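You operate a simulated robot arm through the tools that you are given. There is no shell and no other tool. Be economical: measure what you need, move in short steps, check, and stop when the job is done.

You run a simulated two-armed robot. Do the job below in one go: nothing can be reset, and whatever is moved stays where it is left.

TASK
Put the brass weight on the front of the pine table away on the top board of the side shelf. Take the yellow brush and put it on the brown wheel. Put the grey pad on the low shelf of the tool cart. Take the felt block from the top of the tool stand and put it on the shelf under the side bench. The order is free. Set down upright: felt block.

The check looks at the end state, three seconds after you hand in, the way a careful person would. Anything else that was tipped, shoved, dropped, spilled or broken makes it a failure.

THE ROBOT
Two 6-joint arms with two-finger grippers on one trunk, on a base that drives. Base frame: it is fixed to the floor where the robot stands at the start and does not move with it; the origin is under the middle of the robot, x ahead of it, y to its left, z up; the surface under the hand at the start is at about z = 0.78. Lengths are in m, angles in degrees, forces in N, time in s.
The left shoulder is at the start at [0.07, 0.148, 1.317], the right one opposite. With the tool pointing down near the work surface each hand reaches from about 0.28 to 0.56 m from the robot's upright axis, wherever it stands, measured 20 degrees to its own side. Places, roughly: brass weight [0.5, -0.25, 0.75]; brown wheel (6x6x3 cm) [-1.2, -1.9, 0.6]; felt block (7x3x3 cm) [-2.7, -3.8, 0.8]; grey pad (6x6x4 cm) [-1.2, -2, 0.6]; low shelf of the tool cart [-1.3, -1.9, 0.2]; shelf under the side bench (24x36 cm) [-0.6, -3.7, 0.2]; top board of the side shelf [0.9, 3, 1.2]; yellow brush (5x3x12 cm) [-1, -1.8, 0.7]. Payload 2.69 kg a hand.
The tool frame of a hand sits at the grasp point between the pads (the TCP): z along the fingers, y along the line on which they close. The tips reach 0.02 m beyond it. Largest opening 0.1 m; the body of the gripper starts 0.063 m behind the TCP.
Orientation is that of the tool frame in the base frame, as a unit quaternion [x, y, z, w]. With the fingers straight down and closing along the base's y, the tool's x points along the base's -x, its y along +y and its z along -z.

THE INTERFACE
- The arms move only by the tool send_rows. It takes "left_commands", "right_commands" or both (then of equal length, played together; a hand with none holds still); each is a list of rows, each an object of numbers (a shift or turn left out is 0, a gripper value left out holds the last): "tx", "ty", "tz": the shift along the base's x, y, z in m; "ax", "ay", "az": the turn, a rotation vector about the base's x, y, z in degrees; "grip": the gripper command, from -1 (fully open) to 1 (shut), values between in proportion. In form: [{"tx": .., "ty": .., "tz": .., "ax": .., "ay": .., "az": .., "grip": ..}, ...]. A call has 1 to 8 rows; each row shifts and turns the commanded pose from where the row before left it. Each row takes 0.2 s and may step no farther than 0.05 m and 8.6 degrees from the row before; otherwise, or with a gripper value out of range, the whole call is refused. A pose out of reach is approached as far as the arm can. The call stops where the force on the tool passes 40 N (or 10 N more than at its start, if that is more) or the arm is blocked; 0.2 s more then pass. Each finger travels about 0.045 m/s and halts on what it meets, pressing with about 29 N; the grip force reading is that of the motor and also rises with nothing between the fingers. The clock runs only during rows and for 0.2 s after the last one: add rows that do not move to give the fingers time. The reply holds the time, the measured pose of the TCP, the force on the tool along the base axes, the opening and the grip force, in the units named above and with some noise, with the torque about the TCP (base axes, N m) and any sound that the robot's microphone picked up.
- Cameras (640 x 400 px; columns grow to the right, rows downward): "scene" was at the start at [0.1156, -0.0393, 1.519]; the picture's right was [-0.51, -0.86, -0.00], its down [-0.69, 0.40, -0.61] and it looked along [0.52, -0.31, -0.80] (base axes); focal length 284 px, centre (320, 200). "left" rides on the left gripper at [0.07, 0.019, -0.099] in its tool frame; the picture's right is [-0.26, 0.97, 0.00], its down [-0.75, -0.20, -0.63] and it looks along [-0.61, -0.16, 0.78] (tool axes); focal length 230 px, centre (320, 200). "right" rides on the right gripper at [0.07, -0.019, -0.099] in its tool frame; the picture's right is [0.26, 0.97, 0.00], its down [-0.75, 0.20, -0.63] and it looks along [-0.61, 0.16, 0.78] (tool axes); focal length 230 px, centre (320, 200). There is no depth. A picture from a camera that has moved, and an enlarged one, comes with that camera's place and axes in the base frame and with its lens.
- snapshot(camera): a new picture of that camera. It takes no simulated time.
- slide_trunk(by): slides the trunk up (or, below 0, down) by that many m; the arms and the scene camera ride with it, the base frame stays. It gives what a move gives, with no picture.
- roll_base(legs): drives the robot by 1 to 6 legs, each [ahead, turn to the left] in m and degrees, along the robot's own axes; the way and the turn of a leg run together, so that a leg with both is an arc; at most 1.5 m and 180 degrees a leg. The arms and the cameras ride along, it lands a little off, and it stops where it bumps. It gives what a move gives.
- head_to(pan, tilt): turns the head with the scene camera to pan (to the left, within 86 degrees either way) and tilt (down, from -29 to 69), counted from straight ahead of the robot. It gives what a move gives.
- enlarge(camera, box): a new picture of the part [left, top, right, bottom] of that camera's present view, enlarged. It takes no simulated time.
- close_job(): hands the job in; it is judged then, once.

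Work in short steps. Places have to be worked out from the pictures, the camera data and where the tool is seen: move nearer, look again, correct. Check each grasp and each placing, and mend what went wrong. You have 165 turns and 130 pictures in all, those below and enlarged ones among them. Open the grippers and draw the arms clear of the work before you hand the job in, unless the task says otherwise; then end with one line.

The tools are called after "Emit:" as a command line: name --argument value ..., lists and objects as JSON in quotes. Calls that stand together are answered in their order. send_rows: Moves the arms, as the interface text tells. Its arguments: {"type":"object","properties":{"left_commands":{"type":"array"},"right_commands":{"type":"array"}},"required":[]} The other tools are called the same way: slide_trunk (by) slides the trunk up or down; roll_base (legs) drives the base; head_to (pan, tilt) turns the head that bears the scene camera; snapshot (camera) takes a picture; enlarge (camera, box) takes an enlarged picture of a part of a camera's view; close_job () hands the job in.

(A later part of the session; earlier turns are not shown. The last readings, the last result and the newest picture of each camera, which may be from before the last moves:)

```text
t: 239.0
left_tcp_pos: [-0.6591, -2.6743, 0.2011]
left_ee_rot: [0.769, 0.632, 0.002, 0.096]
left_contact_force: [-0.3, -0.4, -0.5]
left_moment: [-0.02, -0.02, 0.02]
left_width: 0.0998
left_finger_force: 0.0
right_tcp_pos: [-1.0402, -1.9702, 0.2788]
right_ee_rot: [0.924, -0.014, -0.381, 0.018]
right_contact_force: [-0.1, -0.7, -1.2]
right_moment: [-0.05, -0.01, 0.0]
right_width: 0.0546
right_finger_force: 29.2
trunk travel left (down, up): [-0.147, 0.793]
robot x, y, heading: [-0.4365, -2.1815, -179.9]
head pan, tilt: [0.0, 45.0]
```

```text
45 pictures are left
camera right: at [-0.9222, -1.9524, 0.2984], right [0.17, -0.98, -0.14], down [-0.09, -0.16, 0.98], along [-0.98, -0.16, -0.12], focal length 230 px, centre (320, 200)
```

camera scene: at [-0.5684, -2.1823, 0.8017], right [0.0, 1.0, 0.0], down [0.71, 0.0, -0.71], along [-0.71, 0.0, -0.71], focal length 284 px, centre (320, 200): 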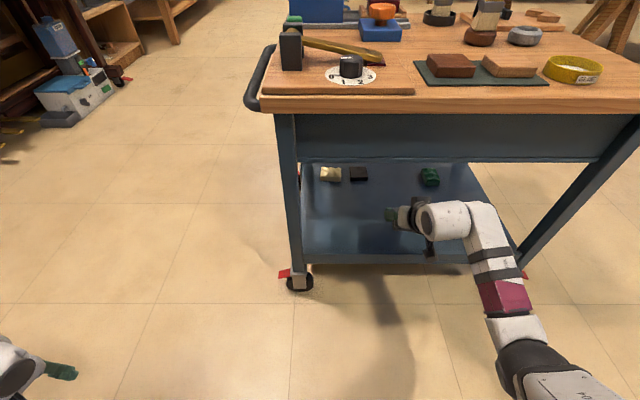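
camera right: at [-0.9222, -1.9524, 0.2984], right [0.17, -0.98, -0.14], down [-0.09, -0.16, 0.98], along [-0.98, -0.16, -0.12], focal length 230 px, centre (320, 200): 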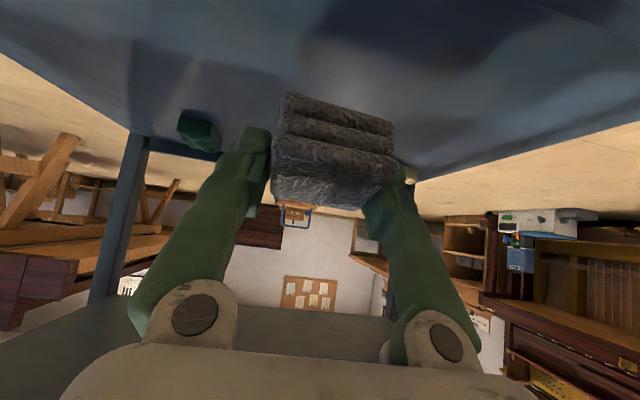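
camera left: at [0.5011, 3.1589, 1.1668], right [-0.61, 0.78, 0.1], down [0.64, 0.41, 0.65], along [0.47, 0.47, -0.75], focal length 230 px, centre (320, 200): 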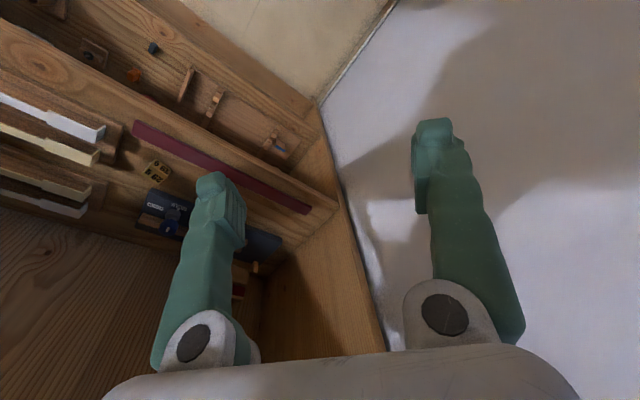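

The pad is over the tray, about 4 cm inside the front edge. I'll lower in steps until contact.

Emit:
slide_trunk --by -0.035

Emit:
slide_trunk --by -0.01

Emit:
snapshot --camera "right"

```text
t: 239.8
left_tcp_pos: [-0.6598, -2.675, 0.164]
left_ee_rot: [0.769, 0.632, 0.003, 0.097]
left_contact_force: [0.4, 0.0, 0.2]
left_moment: [0.0, -0.01, 0.01]
left_width: 0.1
left_finger_force: 0.1
right_tcp_pos: [-1.0405, -1.9709, 0.2436]
right_ee_rot: [0.924, -0.014, -0.381, 0.017]
right_contact_force: [0.1, 0.1, -0.5]
right_moment: [-0.03, -0.02, -0.05]
right_width: 0.0546
right_finger_force: 28.9
trunk travel left (down, up): [-0.112, 0.828]
robot x, y, heading: [-0.441, -2.1814, -179.8]
head pan, tilt: [0.0, 45.0]
```

```text
t: 240.3
left_tcp_pos: [-0.6601, -2.675, 0.1546]
left_ee_rot: [0.769, 0.632, 0.003, 0.097]
left_contact_force: [-0.2, 0.7, -0.4]
left_moment: [0.01, 0.03, 0.02]
left_width: 0.0999
left_finger_force: 0.1
right_tcp_pos: [-1.0405, -1.9699, 0.2342]
right_ee_rot: [0.924, -0.015, -0.381, 0.017]
right_contact_force: [-0.7, 0.3, 0.2]
right_moment: [0.02, 0.01, -0.02]
right_width: 0.0545
right_finger_force: 29.3
trunk travel left (down, up): [-0.102, 0.838]
robot x, y, heading: [-0.4397, -2.1819, -179.8]
head pan, tilt: [0.0, 45.0]
```

```text
44 pictures are left
camera right: at [-0.9222, -1.9524, 0.2535], right [0.17, -0.98, -0.14], down [-0.09, -0.16, 0.98], along [-0.98, -0.16, -0.12], focal length 230 px, centre (320, 200)
```

right: 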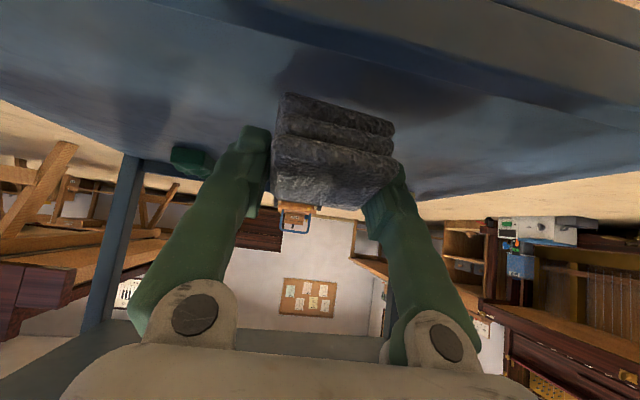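

Emit:
slide_trunk --by -0.012

Emit:
slide_trunk --by -0.008

```text
t: 240.9
left_tcp_pos: [-0.6598, -2.6745, 0.1447]
left_ee_rot: [0.768, 0.633, 0.002, 0.097]
left_contact_force: [0.6, 0.1, 0.3]
left_moment: [0.01, -0.04, 0.02]
left_width: 0.0999
left_finger_force: 0.1
right_tcp_pos: [-1.0404, -1.9703, 0.2225]
right_ee_rot: [0.925, -0.013, -0.381, 0.018]
right_contact_force: [0.3, -0.3, -0.5]
right_moment: [0.01, -0.02, 0.02]
right_width: 0.0544
right_finger_force: 29.3
trunk travel left (down, up): [-0.09, 0.85]
robot x, y, heading: [-0.4366, -2.1772, -179.8]
head pan, tilt: [0.0, 45.0]
```

```text
t: 241.5
left_tcp_pos: [-0.6603, -2.675, 0.1353]
left_ee_rot: [0.769, 0.632, 0.003, 0.097]
left_contact_force: [0.5, 0.7, 0.0]
left_moment: [-0.03, 0.01, -0.01]
left_width: 0.1
left_finger_force: 0.0
right_tcp_pos: [-1.0407, -1.9704, 0.2135]
right_ee_rot: [0.925, -0.013, -0.38, 0.018]
right_contact_force: [-0.1, 0.5, -0.6]
right_moment: [0.03, -0.03, 0.02]
right_width: 0.0545
right_finger_force: 28.7
trunk travel left (down, up): [-0.082, 0.858]
robot x, y, heading: [-0.4367, -2.1802, -179.9]
head pan, tilt: [0.0, 45.0]
```

No contact yet; a quick look for the remaining gap.

Emit:
enlarge --camera "scene" --box '[350, 150, 510, 270]'

Emit:
snapshot --camera "right"

```text
3.33 times, centred on (430, 210) of scene
camera zoom: at [-0.5684, -2.1823, 0.7367], right [0.0, 1.0, 0.0], down [0.71, 0.0, -0.71], along [-0.71, 0.0, -0.71], focal length 945 px, centre (-47, 167)
```

zoom: 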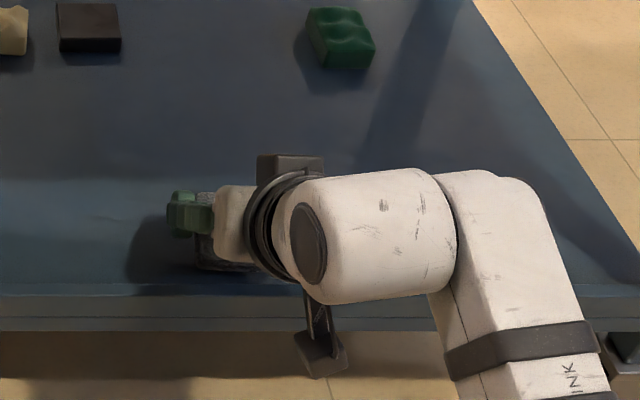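

```text
42 pictures are left
camera right: at [-0.9222, -1.9524, 0.2334], right [0.17, -0.98, -0.14], down [-0.09, -0.16, 0.98], along [-0.98, -0.16, -0.12], focal length 230 px, centre (320, 200)
```

right: 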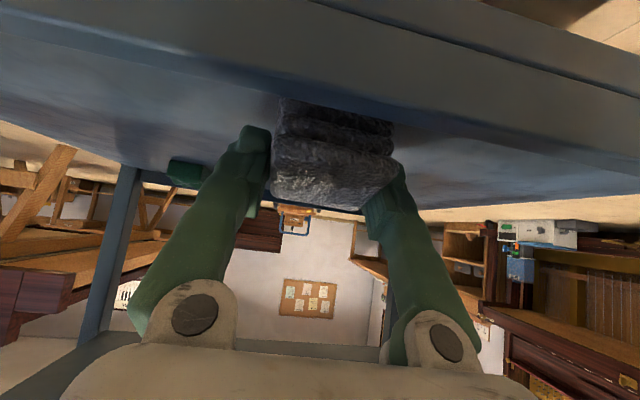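

The pad's lower edge is already below the rim top, inside the tray. I'll lower further in small steps.

Emit:
slide_trunk --by -0.008

Emit:
slide_trunk --by -0.008

```text
t: 242.1
left_tcp_pos: [-0.6593, -2.6747, 0.1272]
left_ee_rot: [0.769, 0.631, 0.003, 0.097]
left_contact_force: [-0.3, 0.0, 1.1]
left_moment: [-0.01, -0.01, 0.01]
left_width: 0.0998
left_finger_force: 0.0
right_tcp_pos: [-1.0405, -1.9695, 0.2069]
right_ee_rot: [0.924, -0.013, -0.383, 0.018]
right_contact_force: [0.5, 0.7, 4.2]
right_moment: [0.11, -0.03, 0.0]
right_width: 0.0545
right_finger_force: 29.2
trunk travel left (down, up): [-0.074, 0.866]
robot x, y, heading: [-0.4374, -2.1808, -179.9]
head pan, tilt: [0.0, 45.0]
```

```text
t: 242.6
left_tcp_pos: [-0.6601, -2.6755, 0.1195]
left_ee_rot: [0.769, 0.632, 0.002, 0.095]
left_contact_force: [-0.1, -0.3, -0.1]
left_moment: [0.03, 0.01, 0.01]
left_width: 0.1002
left_finger_force: 0.0
right_tcp_pos: [-1.0423, -1.9716, 0.2045]
right_ee_rot: [0.922, -0.012, -0.387, 0.017]
right_contact_force: [-2.7, 1.5, 24.0]
right_moment: [0.6, -0.51, 0.1]
right_width: 0.0545
right_finger_force: 28.7
trunk travel left (down, up): [-0.066, 0.874]
robot x, y, heading: [-0.4401, -2.1814, -179.9]
head pan, tilt: [0.0, 45.0]
```

Contact. I'll ease up, open, and look.

Emit:
slide_trunk --by 0.005

Emit:
send_rows --right_commands '[{"grip": -0.8}, {}, {}, {}]'

Emit:
snapshot --camera "right"

```text
t: 243.2
left_tcp_pos: [-0.6601, -2.6745, 0.1251]
left_ee_rot: [0.769, 0.632, 0.003, 0.095]
left_contact_force: [-0.1, 0.8, -0.2]
left_moment: [-0.01, -0.01, -0.02]
left_width: 0.0999
left_finger_force: 0.1
right_tcp_pos: [-1.0404, -1.9712, 0.2025]
right_ee_rot: [0.924, -0.014, -0.382, 0.018]
right_contact_force: [-3.6, -3.3, 12.0]
right_moment: [0.21, -0.16, 0.01]
right_width: 0.0546
right_finger_force: 28.8
trunk travel left (down, up): [-0.071, 0.869]
robot x, y, heading: [-0.4395, -2.1798, -179.9]
head pan, tilt: [0.0, 45.0]
```

```text
t: 244.2
left_tcp_pos: [-0.6602, -2.6751, 0.125]
left_ee_rot: [0.769, 0.632, 0.001, 0.097]
left_contact_force: [0.4, 0.7, 0.1]
left_moment: [-0.01, -0.04, -0.02]
left_width: 0.1001
left_finger_force: 0.1
right_tcp_pos: [-1.0401, -1.9702, 0.2029]
right_ee_rot: [0.924, -0.014, -0.38, 0.019]
right_contact_force: [0.7, -0.6, 0.5]
right_moment: [0.0, 0.0, 0.02]
right_width: 0.09
right_finger_force: 0.1
trunk travel left (down, up): [-0.071, 0.869]
robot x, y, heading: [-0.4393, -2.1789, -180.1]
head pan, tilt: [0.0, 45.0]
```

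```text
41 pictures are left
camera right: at [-0.9221, -1.9524, 0.2223], right [0.17, -0.98, -0.14], down [-0.09, -0.16, 0.98], along [-0.98, -0.16, -0.12], focal length 230 px, centre (320, 200)
```

right: 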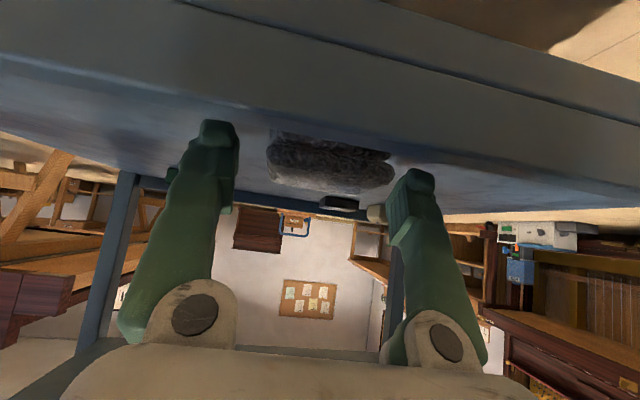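

The pad lies flat in the tray. I'll raise 4 cm, back out and check.

Emit:
slide_trunk --by 0.045

Emit:
roll_base --legs '[[-0.4, 0]]'

Emit:
slide_trunk --by 0.25

Emit:
snapshot --camera "scene"

```text
t: 245.1
left_tcp_pos: [-0.66, -2.6751, 0.1699]
left_ee_rot: [0.768, 0.633, 0.003, 0.097]
left_contact_force: [-0.1, 0.2, 0.4]
left_moment: [0.0, -0.01, 0.0]
left_width: 0.0999
left_finger_force: 0.0
right_tcp_pos: [-1.0409, -1.9699, 0.2476]
right_ee_rot: [0.924, -0.013, -0.381, 0.018]
right_contact_force: [0.3, -0.3, 0.2]
right_moment: [0.01, 0.02, 0.0]
right_width: 0.0901
right_finger_force: 0.0
trunk travel left (down, up): [-0.116, 0.824]
robot x, y, heading: [-0.4398, -2.183, -180.1]
head pan, tilt: [0.0, 45.0]
```

```text
t: 247.6
left_tcp_pos: [-0.2565, -2.6741, 0.169]
left_ee_rot: [0.766, 0.636, 0.004, 0.096]
left_contact_force: [0.4, 0.0, -0.3]
left_moment: [0.0, -0.02, 0.02]
left_width: 0.1
left_finger_force: 0.0
right_tcp_pos: [-0.6438, -1.9735, 0.2475]
right_ee_rot: [0.925, -0.01, -0.38, 0.019]
right_contact_force: [-0.3, -1.1, -0.1]
right_moment: [-0.02, 0.0, 0.01]
right_width: 0.0901
right_finger_force: 0.1
trunk travel left (down, up): [-0.116, 0.824]
robot x, y, heading: [-0.0378, -2.1766, -179.3]
head pan, tilt: [0.0, 45.0]
```

```text
t: 250.1
left_tcp_pos: [-0.2582, -2.6746, 0.419]
left_ee_rot: [0.766, 0.635, 0.003, 0.096]
left_contact_force: [0.3, -0.1, 0.1]
left_moment: [0.01, -0.04, 0.02]
left_width: 0.0999
left_finger_force: 0.0
right_tcp_pos: [-0.6435, -1.9733, 0.4978]
right_ee_rot: [0.925, -0.009, -0.38, 0.02]
right_contact_force: [-0.6, -0.6, -0.4]
right_moment: [0.02, 0.02, 0.01]
right_width: 0.0901
right_finger_force: 0.1
trunk travel left (down, up): [-0.366, 0.574]
robot x, y, heading: [-0.0401, -2.1752, -179.4]
head pan, tilt: [0.0, 45.0]
```

```text
40 pictures are left
camera scene: at [-0.1699, -2.1812, 1.0207], right [-0.01, 1.0, 0.0], down [0.71, 0.01, -0.71], along [-0.71, -0.01, -0.71], focal length 284 px, centre (320, 200)
```

scene: 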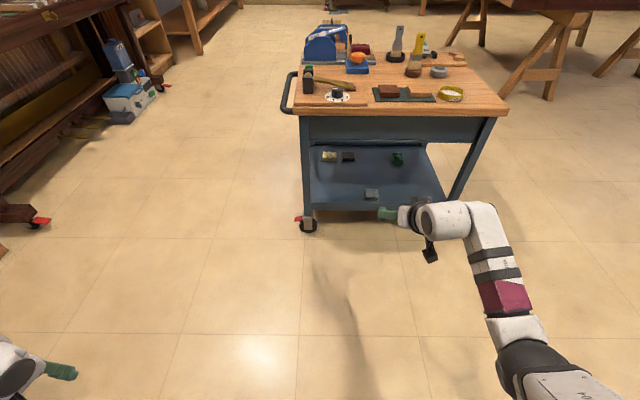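

The pad sits on the low shelf and the brush still stands on the wheel. Next is the felt block; I'll raise the trunk and look toward the upright piano, the side bench and the stand.

Emit:
slide_trunk --by 0.5

Emit:
head_to --pan 45 --tilt 30

Emit:
snapshot --camera "scene"

```text
refused: 0.5 is not a number from -0.4 to 0.4
```

```text
t: 251.2
left_tcp_pos: [-0.2575, -2.6753, 0.4205]
left_ee_rot: [0.766, 0.635, 0.003, 0.097]
left_contact_force: [-1.2, -0.3, 0.0]
left_moment: [0.0, 0.01, 0.02]
left_width: 0.1
left_finger_force: 0.1
right_tcp_pos: [-0.6437, -1.973, 0.4979]
right_ee_rot: [0.925, -0.01, -0.38, 0.019]
right_contact_force: [0.6, 0.4, -1.4]
right_moment: [0.0, 0.02, 0.0]
right_width: 0.0898
right_finger_force: 0.1
trunk travel left (down, up): [-0.366, 0.574]
robot x, y, heading: [-0.0406, -2.1803, -179.3]
head pan, tilt: [45.0, 30.0]
```

```text
39 pictures are left
camera scene: at [-0.1519, -2.2449, 1.0433], right [-0.71, 0.7, 0.0], down [0.35, 0.36, -0.87], along [-0.61, -0.62, -0.5], focal length 284 px, centre (320, 200)
```

scene: 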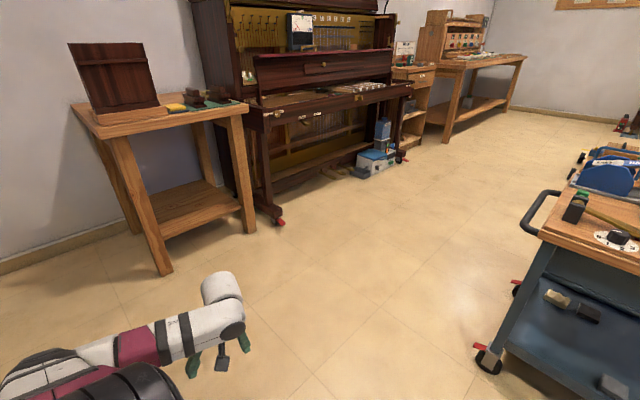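

The bench front is at y ≈ -3.57 (x -0.87…-0.33), the piano front at about -3.45 and the cart's south end at -2.33, so a 1.1 m corridor runs along y ≈ -2.87. I'll raise the trunk and fold the left arm in front.

Emit:
slide_trunk --by 0.35

Emit:
send_rows --left_commands '[{"tx": -0.03, "ty": 0.03, "az": -5}, {"tx": -0.03, "ty": 0.03, "az": -5}, {"tx": -0.03, "ty": 0.03, "az": -5}, {"tx": -0.03, "ty": 0.03, "az": -5}, {"tx": -0.03, "ty": 0.03, "az": -5}, {"tx": -0.03, "ty": 0.03, "az": -5}, {"tx": -0.03, "ty": 0.03, "az": -5}, {"tx": -0.02, "ty": 0.02, "az": -5}]'

```text
t: 254.7
left_tcp_pos: [-0.2568, -2.6744, 0.7697]
left_ee_rot: [0.766, 0.635, 0.003, 0.097]
left_contact_force: [-0.7, -0.9, -0.1]
left_moment: [-0.01, -0.01, 0.01]
left_width: 0.0999
left_finger_force: 0.1
right_tcp_pos: [-0.6437, -1.9728, 0.848]
right_ee_rot: [0.925, -0.011, -0.38, 0.019]
right_contact_force: [0.2, -0.9, -0.1]
right_moment: [-0.01, 0.0, -0.04]
right_width: 0.09
right_finger_force: 0.1
trunk travel left (down, up): [-0.716, 0.224]
robot x, y, heading: [-0.0354, -2.1785, -179.2]
head pan, tilt: [45.0, 30.0]
```

```text
t: 256.5
left_tcp_pos: [-0.4897, -2.4509, 0.7559]
left_ee_rot: [0.937, 0.334, -0.03, 0.092]
left_contact_force: [0.1, 0.0, 0.6]
left_moment: [0.02, -0.05, -0.04]
left_width: 0.0998
left_finger_force: 0.1
left hand out of reach, approached as far as the arm can: row 3, 4
right_tcp_pos: [-0.644, -1.9727, 0.8464]
right_ee_rot: [0.925, -0.009, -0.38, 0.021]
right_contact_force: [0.2, -0.6, 0.7]
right_moment: [0.01, -0.02, -0.01]
right_width: 0.0899
right_finger_force: 0.1
trunk travel left (down, up): [-0.716, 0.224]
robot x, y, heading: [-0.0428, -2.1786, -179.5]
head pan, tilt: [45.0, 30.0]
```

Emit:
roll_base --legs '[[0, 50], [0.92, 0], [0, -50], [1.2, 0]]'

Emit:
head_to --pan 35 --tilt 25

Emit:
snapshot --camera "scene"

```text
t: 271.4
left_tcp_pos: [-2.237, -3.1876, 0.7565]
left_ee_rot: [0.937, 0.337, -0.03, 0.092]
left_contact_force: [0.6, 0.8, -0.3]
left_moment: [0.0, 0.0, -0.01]
left_width: 0.1
left_finger_force: 0.1
right_tcp_pos: [-2.393, -2.7122, 0.8478]
right_ee_rot: [0.924, -0.008, -0.381, 0.02]
right_contact_force: [-1.2, -1.7, 0.1]
right_moment: [-0.02, -0.02, -0.02]
right_width: 0.0902
right_finger_force: 0.1
trunk travel left (down, up): [-0.716, 0.224]
robot x, y, heading: [-1.7903, -2.9196, -178.9]
head pan, tilt: [45.0, 30.0]
```

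```text
t: 272.1
left_tcp_pos: [-2.2356, -3.1891, 0.7555]
left_ee_rot: [0.937, 0.337, -0.029, 0.093]
left_contact_force: [-0.8, -0.5, -0.4]
left_moment: [0.0, 0.01, -0.01]
left_width: 0.0998
left_finger_force: 0.1
right_tcp_pos: [-2.3921, -2.713, 0.8468]
right_ee_rot: [0.925, -0.008, -0.381, 0.02]
right_contact_force: [-0.2, -0.7, -0.1]
right_moment: [-0.03, -0.02, 0.03]
right_width: 0.09
right_finger_force: 0.0
trunk travel left (down, up): [-0.716, 0.224]
robot x, y, heading: [-1.7902, -2.9179, -179.2]
head pan, tilt: [35.0, 25.0]
```

```text
38 pictures are left
camera scene: at [-1.9119, -2.9711, 1.4013], right [-0.59, 0.81, 0.0], down [0.34, 0.25, -0.91], along [-0.73, -0.53, -0.42], focal length 284 px, centre (320, 200)
```

scene: 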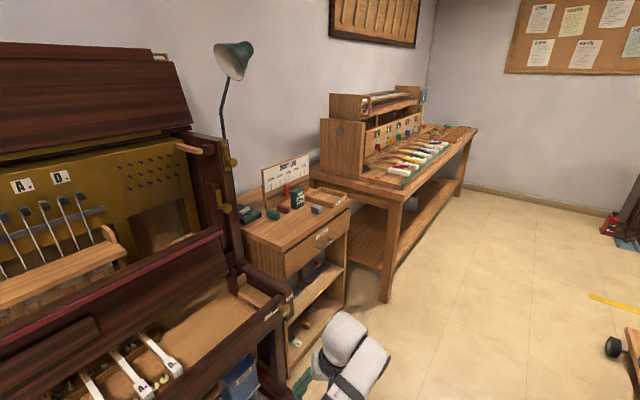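

Emit:
enlarge --camera "scene" --box '[225, 140, 365, 250]'

```text
3.64 times, centred on (295, 195) of scene
camera zoom: at [-1.9119, -2.9711, 1.4013], right [-0.59, 0.81, 0.0], down [0.34, 0.25, -0.91], along [-0.73, -0.53, -0.42], focal length 1031 px, centre (411, 218)
```

zoom: 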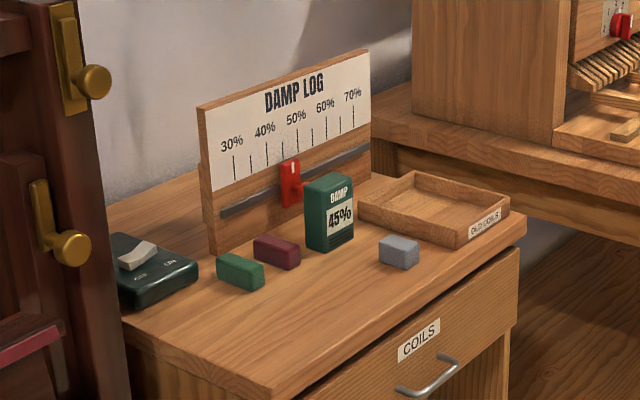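

The stand's front edge is at y ≈ -3.6 (x -3.0…-2.54); on it are a green, a dark red and a blue-grey block. I'll drive closer, raise the trunk a bit, and swing the left arm out to the side so it stays off the piano.

Emit:
slide_trunk --by 0.12

Emit:
roll_base --legs '[[0.7, 0]]'

Emit:
send_rows --left_commands '[{"tx": 0.03, "ty": -0.03, "az": 5}, {"tx": 0.03, "ty": -0.03, "az": 5}, {"tx": 0.03, "ty": -0.03, "az": 5}, {"tx": 0.03, "ty": -0.03, "az": 5}, {"tx": 0.03, "ty": -0.03, "az": 5}, {"tx": 0.03, "ty": -0.03, "az": 5}, {"tx": 0.03, "ty": -0.03, "az": 5}, {"tx": 0.02, "ty": -0.01, "az": 5}]'

Emit:
roll_base --legs '[[0, 89]]'

Emit:
head_to --pan -15 --tilt 45

Emit:
snapshot --camera "scene"

```text
t: 273.6
left_tcp_pos: [-2.2373, -3.1894, 0.8756]
left_ee_rot: [0.937, 0.337, -0.03, 0.092]
left_contact_force: [0.2, 0.1, 0.3]
left_moment: [0.03, -0.01, 0.0]
left_width: 0.1
left_finger_force: 0.0
right_tcp_pos: [-2.3936, -2.7123, 0.9684]
right_ee_rot: [0.924, -0.009, -0.381, 0.019]
right_contact_force: [-0.8, -0.6, -0.5]
right_moment: [-0.01, 0.01, 0.0]
right_width: 0.0899
right_finger_force: 0.0
trunk travel left (down, up): [-0.836, 0.104]
robot x, y, heading: [-1.7869, -2.9135, -179.0]
head pan, tilt: [35.0, 25.0]
```

```text
t: 277.4
left_tcp_pos: [-2.9382, -3.1888, 0.8756]
left_ee_rot: [0.938, 0.332, -0.03, 0.091]
left_contact_force: [1.1, -0.3, 0.1]
left_moment: [0.01, 0.0, 0.0]
left_width: 0.0998
left_finger_force: 0.0
right_tcp_pos: [-3.0885, -2.711, 0.9685]
right_ee_rot: [0.924, -0.013, -0.382, 0.017]
right_contact_force: [0.0, -0.4, 0.3]
right_moment: [0.01, -0.03, 0.01]
right_width: 0.09
right_finger_force: 0.1
trunk travel left (down, up): [-0.836, 0.104]
robot x, y, heading: [-2.487, -2.9219, -180.0]
head pan, tilt: [35.0, 25.0]
```

```text
t: 279.2
left_tcp_pos: [-2.7085, -3.4093, 0.8742]
left_ee_rot: [0.768, 0.634, 0.002, 0.095]
left_contact_force: [0.4, 0.0, -0.6]
left_moment: [0.01, 0.01, 0.01]
left_width: 0.1001
left_finger_force: 0.1
right_tcp_pos: [-3.0884, -2.7105, 0.9695]
right_ee_rot: [0.924, -0.013, -0.382, 0.018]
right_contact_force: [-0.4, 0.5, -0.1]
right_moment: [-0.01, 0.01, -0.05]
right_width: 0.0897
right_finger_force: 0.0
trunk travel left (down, up): [-0.836, 0.104]
robot x, y, heading: [-2.4866, -2.923, -179.9]
head pan, tilt: [35.0, 25.0]
```

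```text
t: 283.4
left_tcp_pos: [-2.0036, -3.1525, 0.8753]
left_ee_rot: [0.106, 0.99, 0.07, 0.067]
left_contact_force: [-0.1, 0.3, 0.2]
left_moment: [-0.02, 0.02, 0.01]
left_width: 0.1002
left_finger_force: 0.1
right_tcp_pos: [-2.711, -3.5195, 0.9673]
right_ee_rot: [0.669, 0.638, -0.26, 0.279]
right_contact_force: [0.5, -1.1, 0.9]
right_moment: [0.02, 0.03, 0.01]
right_width: 0.0899
right_finger_force: 0.1
trunk travel left (down, up): [-0.836, 0.104]
robot x, y, heading: [-2.4906, -2.9208, -90.9]
head pan, tilt: [35.0, 25.0]
```

```text
t: 284.6
left_tcp_pos: [-2.0036, -3.154, 0.8747]
left_ee_rot: [0.107, 0.99, 0.069, 0.066]
left_contact_force: [-0.3, 0.1, 1.2]
left_moment: [0.0, -0.02, -0.01]
left_width: 0.0999
left_finger_force: 0.1
right_tcp_pos: [-2.7108, -3.5181, 0.9685]
right_ee_rot: [0.67, 0.637, -0.259, 0.279]
right_contact_force: [-0.5, 0.0, 0.2]
right_moment: [0.02, -0.02, -0.02]
right_width: 0.0899
right_finger_force: 0.1
trunk travel left (down, up): [-0.836, 0.104]
robot x, y, heading: [-2.4871, -2.9238, -91.0]
head pan, tilt: [-15.0, 45.0]
```

```text
36 pictures are left
camera scene: at [-2.5094, -3.0504, 1.4908], right [-0.96, 0.28, 0.0], down [0.2, 0.68, -0.71], along [-0.2, -0.68, -0.71], focal length 284 px, centre (320, 200)
```

scene: 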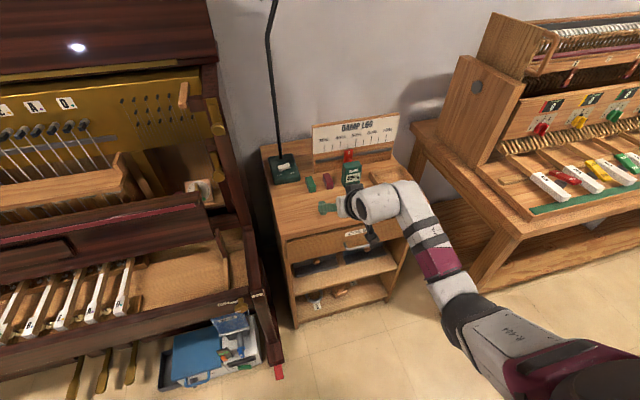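

Emit:
enlarge --camera "scene" --box '[265, 135, 405, 225]'

Emit:
snapshot --camera "right"

```text
4.44 times, centred on (335, 180) of scene
camera zoom: at [-2.5094, -3.0504, 1.4908], right [-0.96, 0.28, 0.0], down [0.2, 0.68, -0.71], along [-0.2, -0.68, -0.71], focal length 1260 px, centre (253, 289)
```

zoom: 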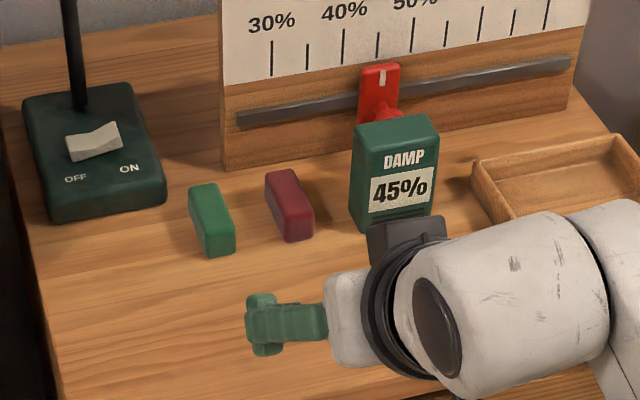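

```text
34 pictures are left
camera right: at [-2.727, -3.3989, 0.9875], right [0.98, 0.15, -0.14], down [0.15, -0.09, 0.98], along [0.14, -0.98, -0.12], focal length 230 px, centre (320, 200)
```

right: 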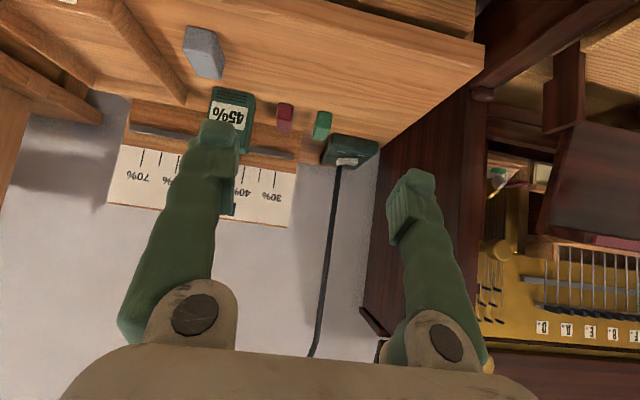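

There are three candidate blocks. I'll zoom in tightly on their textures to tell which one is felt.

Emit:
enlarge --camera "scene" --box '[300, 165, 345, 197]'

Emit:
enlarge --camera "right" --box '[170, 10, 370, 145]'

```text
12.50 times, centred on (322, 181) of scene
camera zoom: at [-2.5094, -3.0504, 1.4908], right [-0.96, 0.28, 0.0], down [0.2, 0.68, -0.71], along [-0.2, -0.68, -0.71], focal length 3544 px, centre (289, 438)
```

zoom: 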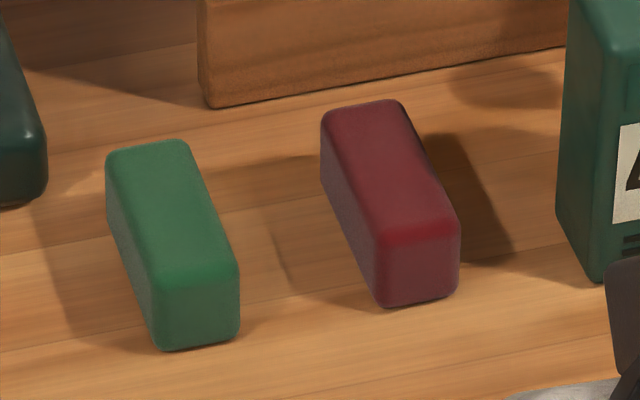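

```text
2.96 times, centred on (270, 78) of right
camera zoom: at [-2.727, -3.3989, 0.9875], right [0.98, 0.15, -0.14], down [0.15, -0.09, 0.98], along [0.14, -0.98, -0.12], focal length 682 px, centre (468, 563)
```

zoom: 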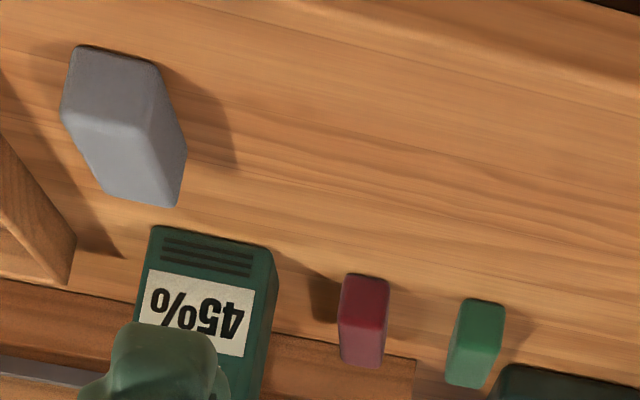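

The green and red blocks look alike (about 6×2.5×2.7 cm) and the grey one is hidden by the arm. I'll move the right hand aside to view all three properly.

Emit:
send_rows --right_commands '[{"tx": -0.04, "tz": 0.02}, {"tx": -0.04, "tz": 0.02}, {"tx": -0.04, "tz": 0.02}, {"tx": -0.04, "tz": 0.01}, {}]'

Emit:
enlarge --camera "scene" --box '[285, 155, 415, 240]'

```text
t: 285.8
left_tcp_pos: [-2.0044, -3.154, 0.874]
left_ee_rot: [0.107, 0.99, 0.07, 0.066]
left_contact_force: [0.3, 0.5, 0.5]
left_moment: [0.01, 0.02, 0.0]
left_width: 0.0999
left_finger_force: 0.2
right_tcp_pos: [-2.8488, -3.4942, 1.0499]
right_ee_rot: [0.671, 0.636, -0.26, 0.28]
right_contact_force: [-0.5, -0.9, 0.1]
right_moment: [0.02, 0.0, 0.0]
right_width: 0.0899
right_finger_force: 0.2
right hand out of reach, approached as far as the arm can: row 3, 4
trunk travel left (down, up): [-0.836, 0.104]
robot x, y, heading: [-2.4852, -2.9164, -91.0]
head pan, tilt: [-15.0, 45.0]
```

```text
4.71 times, centred on (350, 198) of scene
camera zoom: at [-2.5094, -3.0511, 1.4907], right [-0.96, 0.28, 0.0], down [0.2, 0.68, -0.71], along [-0.2, -0.68, -0.71], focal length 1334 px, centre (179, 212)
```

zoom: 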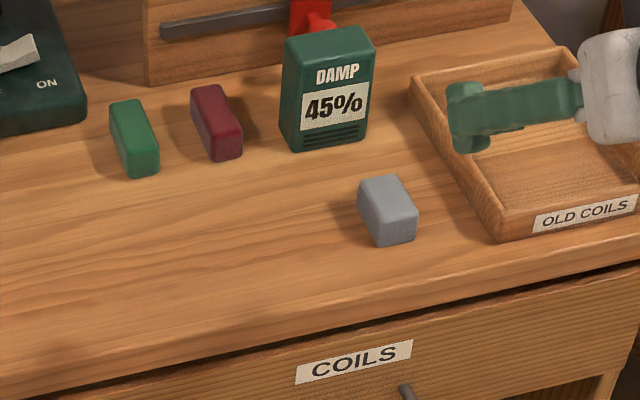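

The grey block measures only about 4.5×3 cm, while green and red are about 6–7×2.7 cm and lie at the stated place. I'll bring the hand camera nearer to compare their material.

Emit:
send_rows --right_commands '[{"tx": 0.045, "tz": -0.02}, {"tx": 0.045, "tz": -0.02}, {"tx": 0.04, "ty": -0.02, "tz": -0.02}, {"ty": -0.005, "tz": -0.01}, {}]'

Emit:
roll_base --legs '[[0.1, 0]]'

Emit:
enlarge --camera "right" --box '[140, 0, 380, 150]'

```text
t: 287.0
left_tcp_pos: [-2.0027, -3.152, 0.8742]
left_ee_rot: [0.107, 0.99, 0.069, 0.067]
left_contact_force: [-0.2, -0.3, -0.5]
left_moment: [0.01, -0.02, -0.02]
left_width: 0.1002
left_finger_force: 0.0
right_tcp_pos: [-2.7192, -3.5181, 0.9805]
right_ee_rot: [0.67, 0.637, -0.26, 0.28]
right_contact_force: [-0.2, 0.0, -0.5]
right_moment: [0.04, -0.01, 0.01]
right_width: 0.09
right_finger_force: 0.1
trunk travel left (down, up): [-0.836, 0.104]
robot x, y, heading: [-2.4874, -2.9192, -90.9]
head pan, tilt: [-15.0, 45.0]
```

```text
t: 288.1
left_tcp_pos: [-2.0066, -3.2485, 0.877]
left_ee_rot: [0.107, 0.99, 0.067, 0.067]
left_contact_force: [-0.6, 0.2, -0.8]
left_moment: [-0.04, 0.01, -0.02]
left_width: 0.0998
left_finger_force: 0.1
right_tcp_pos: [-2.7211, -3.6111, 0.983]
right_ee_rot: [0.669, 0.636, -0.262, 0.282]
right_contact_force: [0.1, 0.0, 0.4]
right_moment: [-0.04, -0.01, -0.03]
right_width: 0.0902
right_finger_force: 0.1
trunk travel left (down, up): [-0.836, 0.104]
robot x, y, heading: [-2.4892, -3.0187, -91.1]
head pan, tilt: [-15.0, 45.0]
```

```text
2.67 times, centred on (260, 75) of right
camera zoom: at [-2.7378, -3.492, 1.0028], right [0.98, 0.15, -0.14], down [0.15, -0.09, 0.98], along [0.14, -0.98, -0.11], focal length 614 px, centre (480, 533)
```

zoom: 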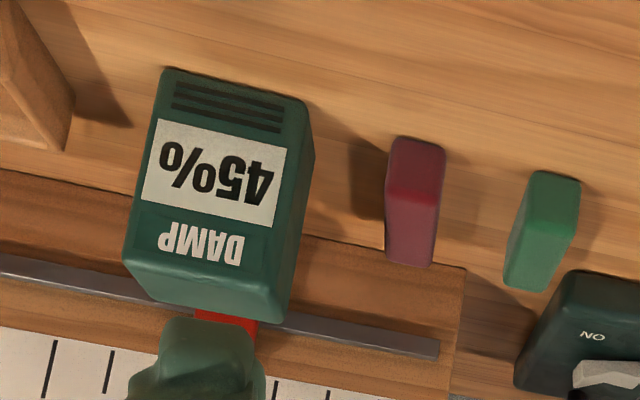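

Texture doesn't discriminate, but size (about 6–7×2.6 cm) and place exclude the grey block. The matte green block at [-2.685, -3.78] fits the stated position best, so I take it as the felt block. The piano caster blocks a straight approach, so I'll reposition west and come in at heading -65°.

Emit:
slide_trunk --by 0.1

Emit:
roll_base --legs '[[-0.1, 0], [0, -89], [0.37, 0], [0, 115]]'

Emit:
head_to --pan -10 --tilt 50

Emit:
snapshot --camera "scene"

```text
t: 289.5
left_tcp_pos: [-2.006, -3.2515, 0.9739]
left_ee_rot: [0.108, 0.99, 0.069, 0.066]
left_contact_force: [0.0, -0.2, 1.3]
left_moment: [0.0, 0.02, 0.01]
left_width: 0.1001
left_finger_force: 0.1
right_tcp_pos: [-2.7217, -3.6171, 1.0798]
right_ee_rot: [0.669, 0.638, -0.259, 0.279]
right_contact_force: [-0.1, 0.0, 0.8]
right_moment: [0.04, 0.01, 0.03]
right_width: 0.0899
right_finger_force: 0.0
trunk travel left (down, up): [-0.936, 0.004]
robot x, y, heading: [-2.487, -3.0208, -91.0]
head pan, tilt: [-15.0, 45.0]
```

```text
t: 301.3
left_tcp_pos: [-2.3181, -2.8763, 0.9737]
left_ee_rot: [-0.151, 0.984, 0.084, 0.046]
left_contact_force: [-0.8, -0.3, -0.9]
left_moment: [0.02, 0.04, 0.01]
left_width: 0.1001
left_finger_force: 0.1
right_tcp_pos: [-2.7569, -3.5479, 1.0794]
right_ee_rot: [0.483, 0.788, -0.179, 0.337]
right_contact_force: [0.6, 0.4, -0.5]
right_moment: [-0.01, -0.02, 0.01]
right_width: 0.0899
right_finger_force: 0.0
trunk travel left (down, up): [-0.936, 0.004]
robot x, y, heading: [-2.8516, -2.916, -61.3]
head pan, tilt: [-15.0, 45.0]
```

```text
t: 302.0
left_tcp_pos: [-2.3158, -2.8753, 0.9757]
left_ee_rot: [-0.151, 0.984, 0.084, 0.047]
left_contact_force: [-0.1, 0.4, -1.0]
left_moment: [-0.02, -0.01, 0.01]
left_width: 0.1001
left_finger_force: 0.0
right_tcp_pos: [-2.7573, -3.5477, 1.0792]
right_ee_rot: [0.484, 0.788, -0.18, 0.336]
right_contact_force: [-0.5, -0.1, -0.4]
right_moment: [0.02, -0.02, -0.02]
right_width: 0.0901
right_finger_force: 0.0
trunk travel left (down, up): [-0.936, 0.004]
robot x, y, heading: [-2.8494, -2.9124, -61.5]
head pan, tilt: [-10.0, 50.0]
```

```text
29 pictures are left
camera scene: at [-2.8016, -3.033, 1.5839], right [-0.95, -0.32, 0.0], down [-0.25, 0.73, -0.64], along [0.21, -0.61, -0.77], focal length 284 px, centre (320, 200)
```

scene: 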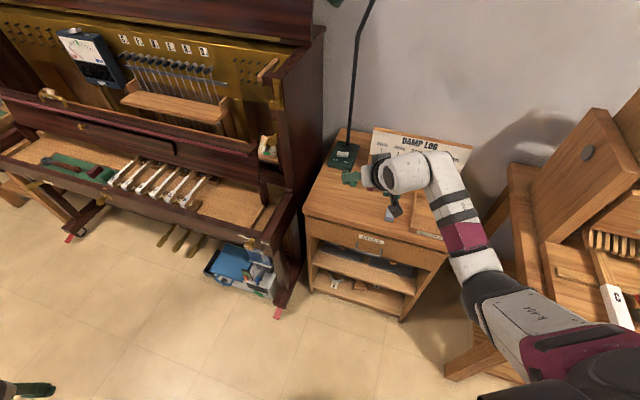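

I'll first try yawing the tool by -28° so the fingers close along x, across the block's narrow side.

Emit:
send_rows --right_commands '[{"az": -7, "grip": 0}, {"az": -7}, {"az": -7}, {"az": -7}, {}]'

```text
t: 303.2
left_tcp_pos: [-2.3157, -2.8757, 0.9744]
left_ee_rot: [-0.152, 0.984, 0.085, 0.047]
left_contact_force: [0.2, -0.4, -0.6]
left_moment: [-0.01, 0.01, 0.03]
left_width: 0.1
left_finger_force: 0.0
right_tcp_pos: [-2.8849, -3.5919, 1.1299]
right_ee_rot: [0.66, 0.65, -0.247, 0.285]
right_contact_force: [0.3, 0.5, -0.9]
right_moment: [-0.01, -0.02, 0.0]
right_width: 0.0503
right_finger_force: 0.2
right hand out of reach, approached as far as the arm can: row 1, 2, 3, 4
trunk travel left (down, up): [-0.936, 0.004]
robot x, y, heading: [-2.8524, -2.9121, -61.0]
head pan, tilt: [-10.0, 50.0]
```

The yaw works when the hand is about 32° to the right, 0.68 m out. So I'll shift the base 10 cm east, restore the heading and approach with the hand high.

Emit:
roll_base --legs '[[0, 61], [0.1, 0], [0, -61], [0.1, 0]]'

Emit:
snapshot --camera "right"

Emit:
enlarge --camera "scene" --box '[280, 100, 480, 225]'

```text
t: 310.4
left_tcp_pos: [-2.1744, -2.9389, 0.9768]
left_ee_rot: [-0.163, 0.982, 0.08, 0.048]
left_contact_force: [0.1, 1.7, -0.1]
left_moment: [-0.08, -0.04, 0.0]
left_width: 0.0999
left_finger_force: 0.1
right_tcp_pos: [-2.7288, -3.6648, 1.1371]
right_ee_rot: [0.651, 0.656, -0.245, 0.293]
right_contact_force: [-1.2, -0.5, 0.3]
right_moment: [-0.01, -0.01, 0.07]
right_width: 0.0501
right_finger_force: 0.0
trunk travel left (down, up): [-0.936, 0.004]
robot x, y, heading: [-2.7051, -2.9989, -60.0]
head pan, tilt: [-10.0, 50.0]
```

```text
28 pictures are left
camera right: at [-2.7526, -3.5457, 1.1558], right [0.97, 0.22, -0.12], down [0.14, -0.08, 0.99], along [0.2, -0.97, -0.11], focal length 230 px, centre (320, 200)
```

right: 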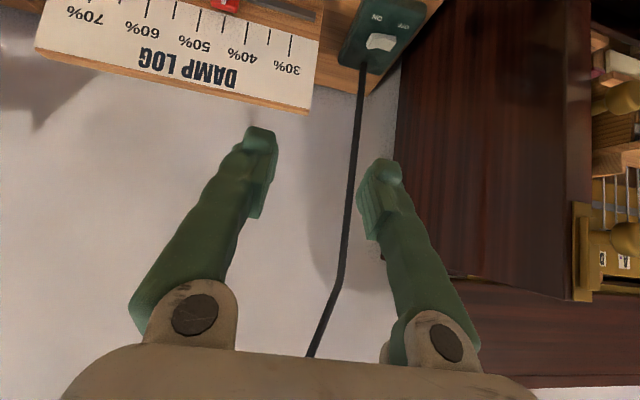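

```text
3.20 times, centred on (380, 162) of scene
camera zoom: at [-2.6583, -3.1023, 1.5853], right [-0.94, -0.34, 0.0], down [-0.26, 0.71, -0.65], along [0.22, -0.61, -0.76], focal length 907 px, centre (128, 320)
```

zoom: 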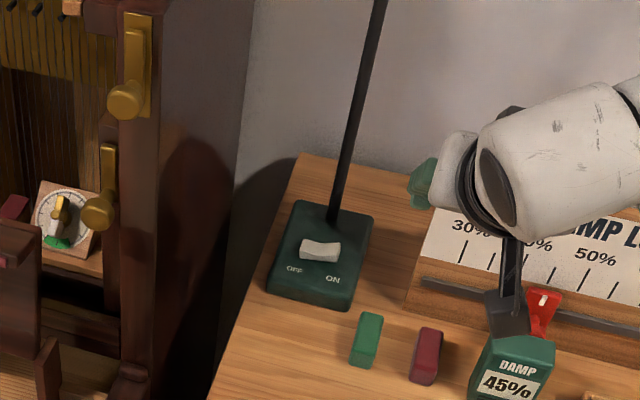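

Green block centre is about [-2.688, -3.78], long axis along y. Driving 11 cm ahead puts the TCP right over it; then I'll lower with the trunk to just above it.

Emit:
roll_base --legs '[[0.11, 0]]'

Emit:
slide_trunk --by -0.2

Emit:
snapshot --camera "right"

Emit:
enlarge --camera "scene" --box '[280, 80, 480, 205]'

```text
t: 311.6
left_tcp_pos: [-2.1173, -3.0371, 0.9747]
left_ee_rot: [-0.164, 0.982, 0.083, 0.046]
left_contact_force: [-1.4, 0.6, 0.5]
left_moment: [-0.05, -0.03, 0.01]
left_width: 0.0999
left_finger_force: 0.1
right_tcp_pos: [-2.6696, -3.7646, 1.1327]
right_ee_rot: [0.651, 0.658, -0.244, 0.29]
right_contact_force: [0.0, 0.0, 0.8]
right_moment: [0.0, -0.01, -0.03]
right_width: 0.0499
right_finger_force: 0.1
trunk travel left (down, up): [-0.936, 0.004]
robot x, y, heading: [-2.6484, -3.0931, -60.0]
head pan, tilt: [-10.0, 50.0]
```

```text
t: 313.8
left_tcp_pos: [-2.1148, -3.0402, 0.775]
left_ee_rot: [-0.163, 0.982, 0.085, 0.045]
left_contact_force: [0.5, -0.7, -0.2]
left_moment: [-0.03, -0.02, 0.0]
left_width: 0.0999
left_finger_force: 0.2
right_tcp_pos: [-2.6675, -3.7686, 0.9298]
right_ee_rot: [0.651, 0.659, -0.243, 0.289]
right_contact_force: [0.2, 0.6, -0.2]
right_moment: [0.03, 0.02, -0.01]
right_width: 0.05
right_finger_force: 0.1
trunk travel left (down, up): [-0.736, 0.204]
robot x, y, heading: [-2.6497, -3.094, -59.8]
head pan, tilt: [-10.0, 50.0]
```

```text
26 pictures are left
camera right: at [-2.6915, -3.6502, 0.9506], right [0.97, 0.22, -0.13], down [0.15, -0.09, 0.98], along [0.2, -0.97, -0.12], focal length 230 px, centre (320, 200)
```

right: 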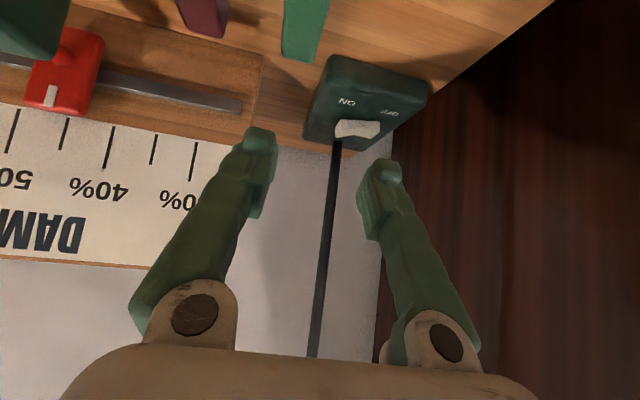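

```text
3.20 times, centred on (380, 142) of scene
camera zoom: at [-2.595, -3.2111, 1.3839], right [-0.94, -0.34, 0.0], down [-0.26, 0.72, -0.64], along [0.22, -0.6, -0.77], focal length 907 px, centre (128, 384)
```

zoom: 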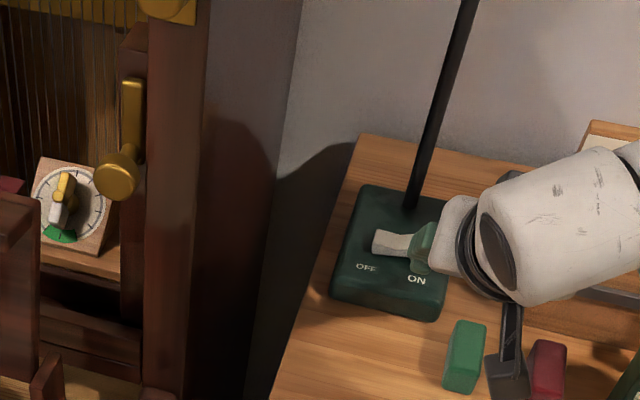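

The TCP needs to move about 16 mm to -x and 8 mm further in. I'll apply that and lower close to the block.

Emit:
send_rows --right_commands '[{"tx": -0.016, "ty": -0.008}, {}]'

Emit:
slide_trunk --by -0.07

Emit:
snapshot --camera "right"

Emit:
enlarge --camera "scene" --box '[350, 110, 510, 230]'

```text
t: 314.4
left_tcp_pos: [-2.1157, -3.0404, 0.7745]
left_ee_rot: [-0.163, 0.982, 0.085, 0.046]
left_contact_force: [-0.2, -0.4, -1.0]
left_moment: [-0.06, 0.01, -0.03]
left_width: 0.1
left_finger_force: 0.1
right_tcp_pos: [-2.6827, -3.7754, 0.9297]
right_ee_rot: [0.65, 0.659, -0.243, 0.289]
right_contact_force: [-1.3, 0.3, -0.8]
right_moment: [0.02, -0.02, 0.04]
right_width: 0.0502
right_finger_force: 0.1
trunk travel left (down, up): [-0.736, 0.204]
robot x, y, heading: [-2.6423, -3.0954, -60.1]
head pan, tilt: [-10.0, 50.0]
```

```text
t: 315.4
left_tcp_pos: [-2.1154, -3.0399, 0.7049]
left_ee_rot: [-0.163, 0.982, 0.085, 0.045]
left_contact_force: [-0.1, 0.0, -1.2]
left_moment: [-0.03, -0.01, 0.02]
left_width: 0.0999
left_finger_force: 0.1
right_tcp_pos: [-2.6831, -3.7765, 0.8607]
right_ee_rot: [0.651, 0.659, -0.244, 0.288]
right_contact_force: [0.1, -1.2, -0.9]
right_moment: [0.02, 0.0, 0.0]
right_width: 0.0502
right_finger_force: 0.0
trunk travel left (down, up): [-0.666, 0.274]
robot x, y, heading: [-2.6454, -3.0953, -60.0]
head pan, tilt: [-10.0, 50.0]
```

```text
24 pictures are left
camera right: at [-2.7081, -3.6574, 0.8804], right [0.97, 0.22, -0.13], down [0.15, -0.09, 0.98], along [0.2, -0.97, -0.12], focal length 230 px, centre (320, 200)
```

right: 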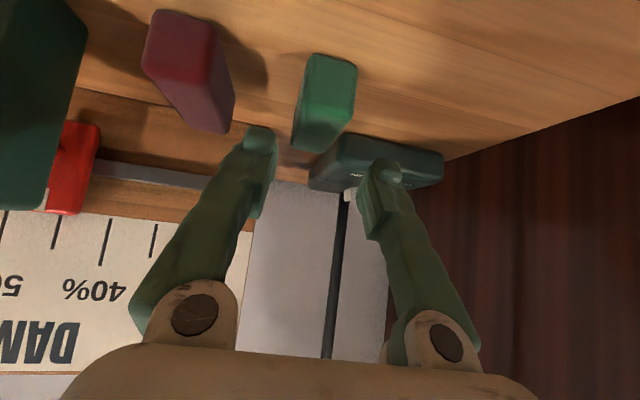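

```text
3.33 times, centred on (430, 170) of scene
camera zoom: at [-2.595, -3.211, 1.3139], right [-0.94, -0.34, 0.0], down [-0.26, 0.72, -0.64], along [0.22, -0.6, -0.77], focal length 945 px, centre (-47, 300)
```

zoom: 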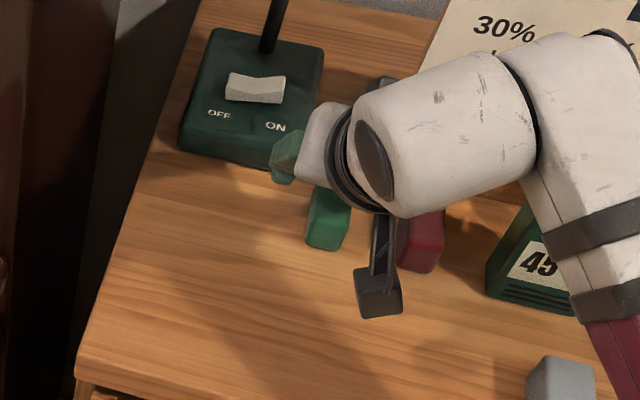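

The block is centred between the fingers, with about 2 cm to the red one. I'll lower 3.4 cm and close.

Emit:
slide_trunk --by -0.033

Emit:
send_rows --right_commands '[{"grip": 1}, {}, {}, {}, {}]'

Emit:
snapshot --camera "right"

```text
t: 316.2
left_tcp_pos: [-2.1158, -3.04, 0.6709]
left_ee_rot: [-0.163, 0.982, 0.084, 0.045]
left_contact_force: [0.5, 0.1, -0.2]
left_moment: [0.01, -0.02, 0.0]
left_width: 0.1002
left_finger_force: 0.1
right_tcp_pos: [-2.6834, -3.7767, 0.8265]
right_ee_rot: [0.651, 0.658, -0.244, 0.288]
right_contact_force: [-0.2, 0.0, -1.0]
right_moment: [0.01, 0.01, 0.02]
right_width: 0.0504
right_finger_force: 0.1
trunk travel left (down, up): [-0.633, 0.307]
robot x, y, heading: [-2.6486, -3.0925, -60.1]
head pan, tilt: [-10.0, 50.0]
```

```text
t: 317.4
left_tcp_pos: [-2.1149, -3.0393, 0.6719]
left_ee_rot: [-0.163, 0.982, 0.086, 0.045]
left_contact_force: [-0.6, -0.5, 1.1]
left_moment: [-0.02, 0.01, 0.02]
left_width: 0.0999
left_finger_force: 0.1
right_tcp_pos: [-2.6823, -3.7765, 0.8272]
right_ee_rot: [0.651, 0.658, -0.243, 0.288]
right_contact_force: [0.4, -0.3, 0.3]
right_moment: [0.01, -0.02, 0.01]
right_width: 0.0245
right_finger_force: 29.1
trunk travel left (down, up): [-0.633, 0.307]
robot x, y, heading: [-2.6531, -3.0971, -60.0]
head pan, tilt: [-10.0, 50.0]
```

```text
22 pictures are left
camera right: at [-2.708, -3.6575, 0.8473], right [0.97, 0.22, -0.13], down [0.15, -0.09, 0.98], along [0.2, -0.97, -0.12], focal length 230 px, centre (320, 200)
```

right: 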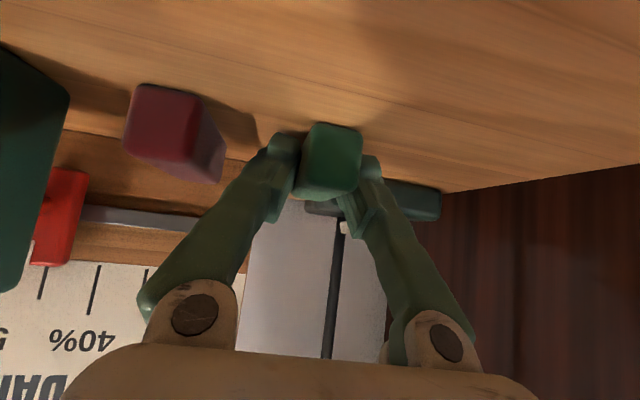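

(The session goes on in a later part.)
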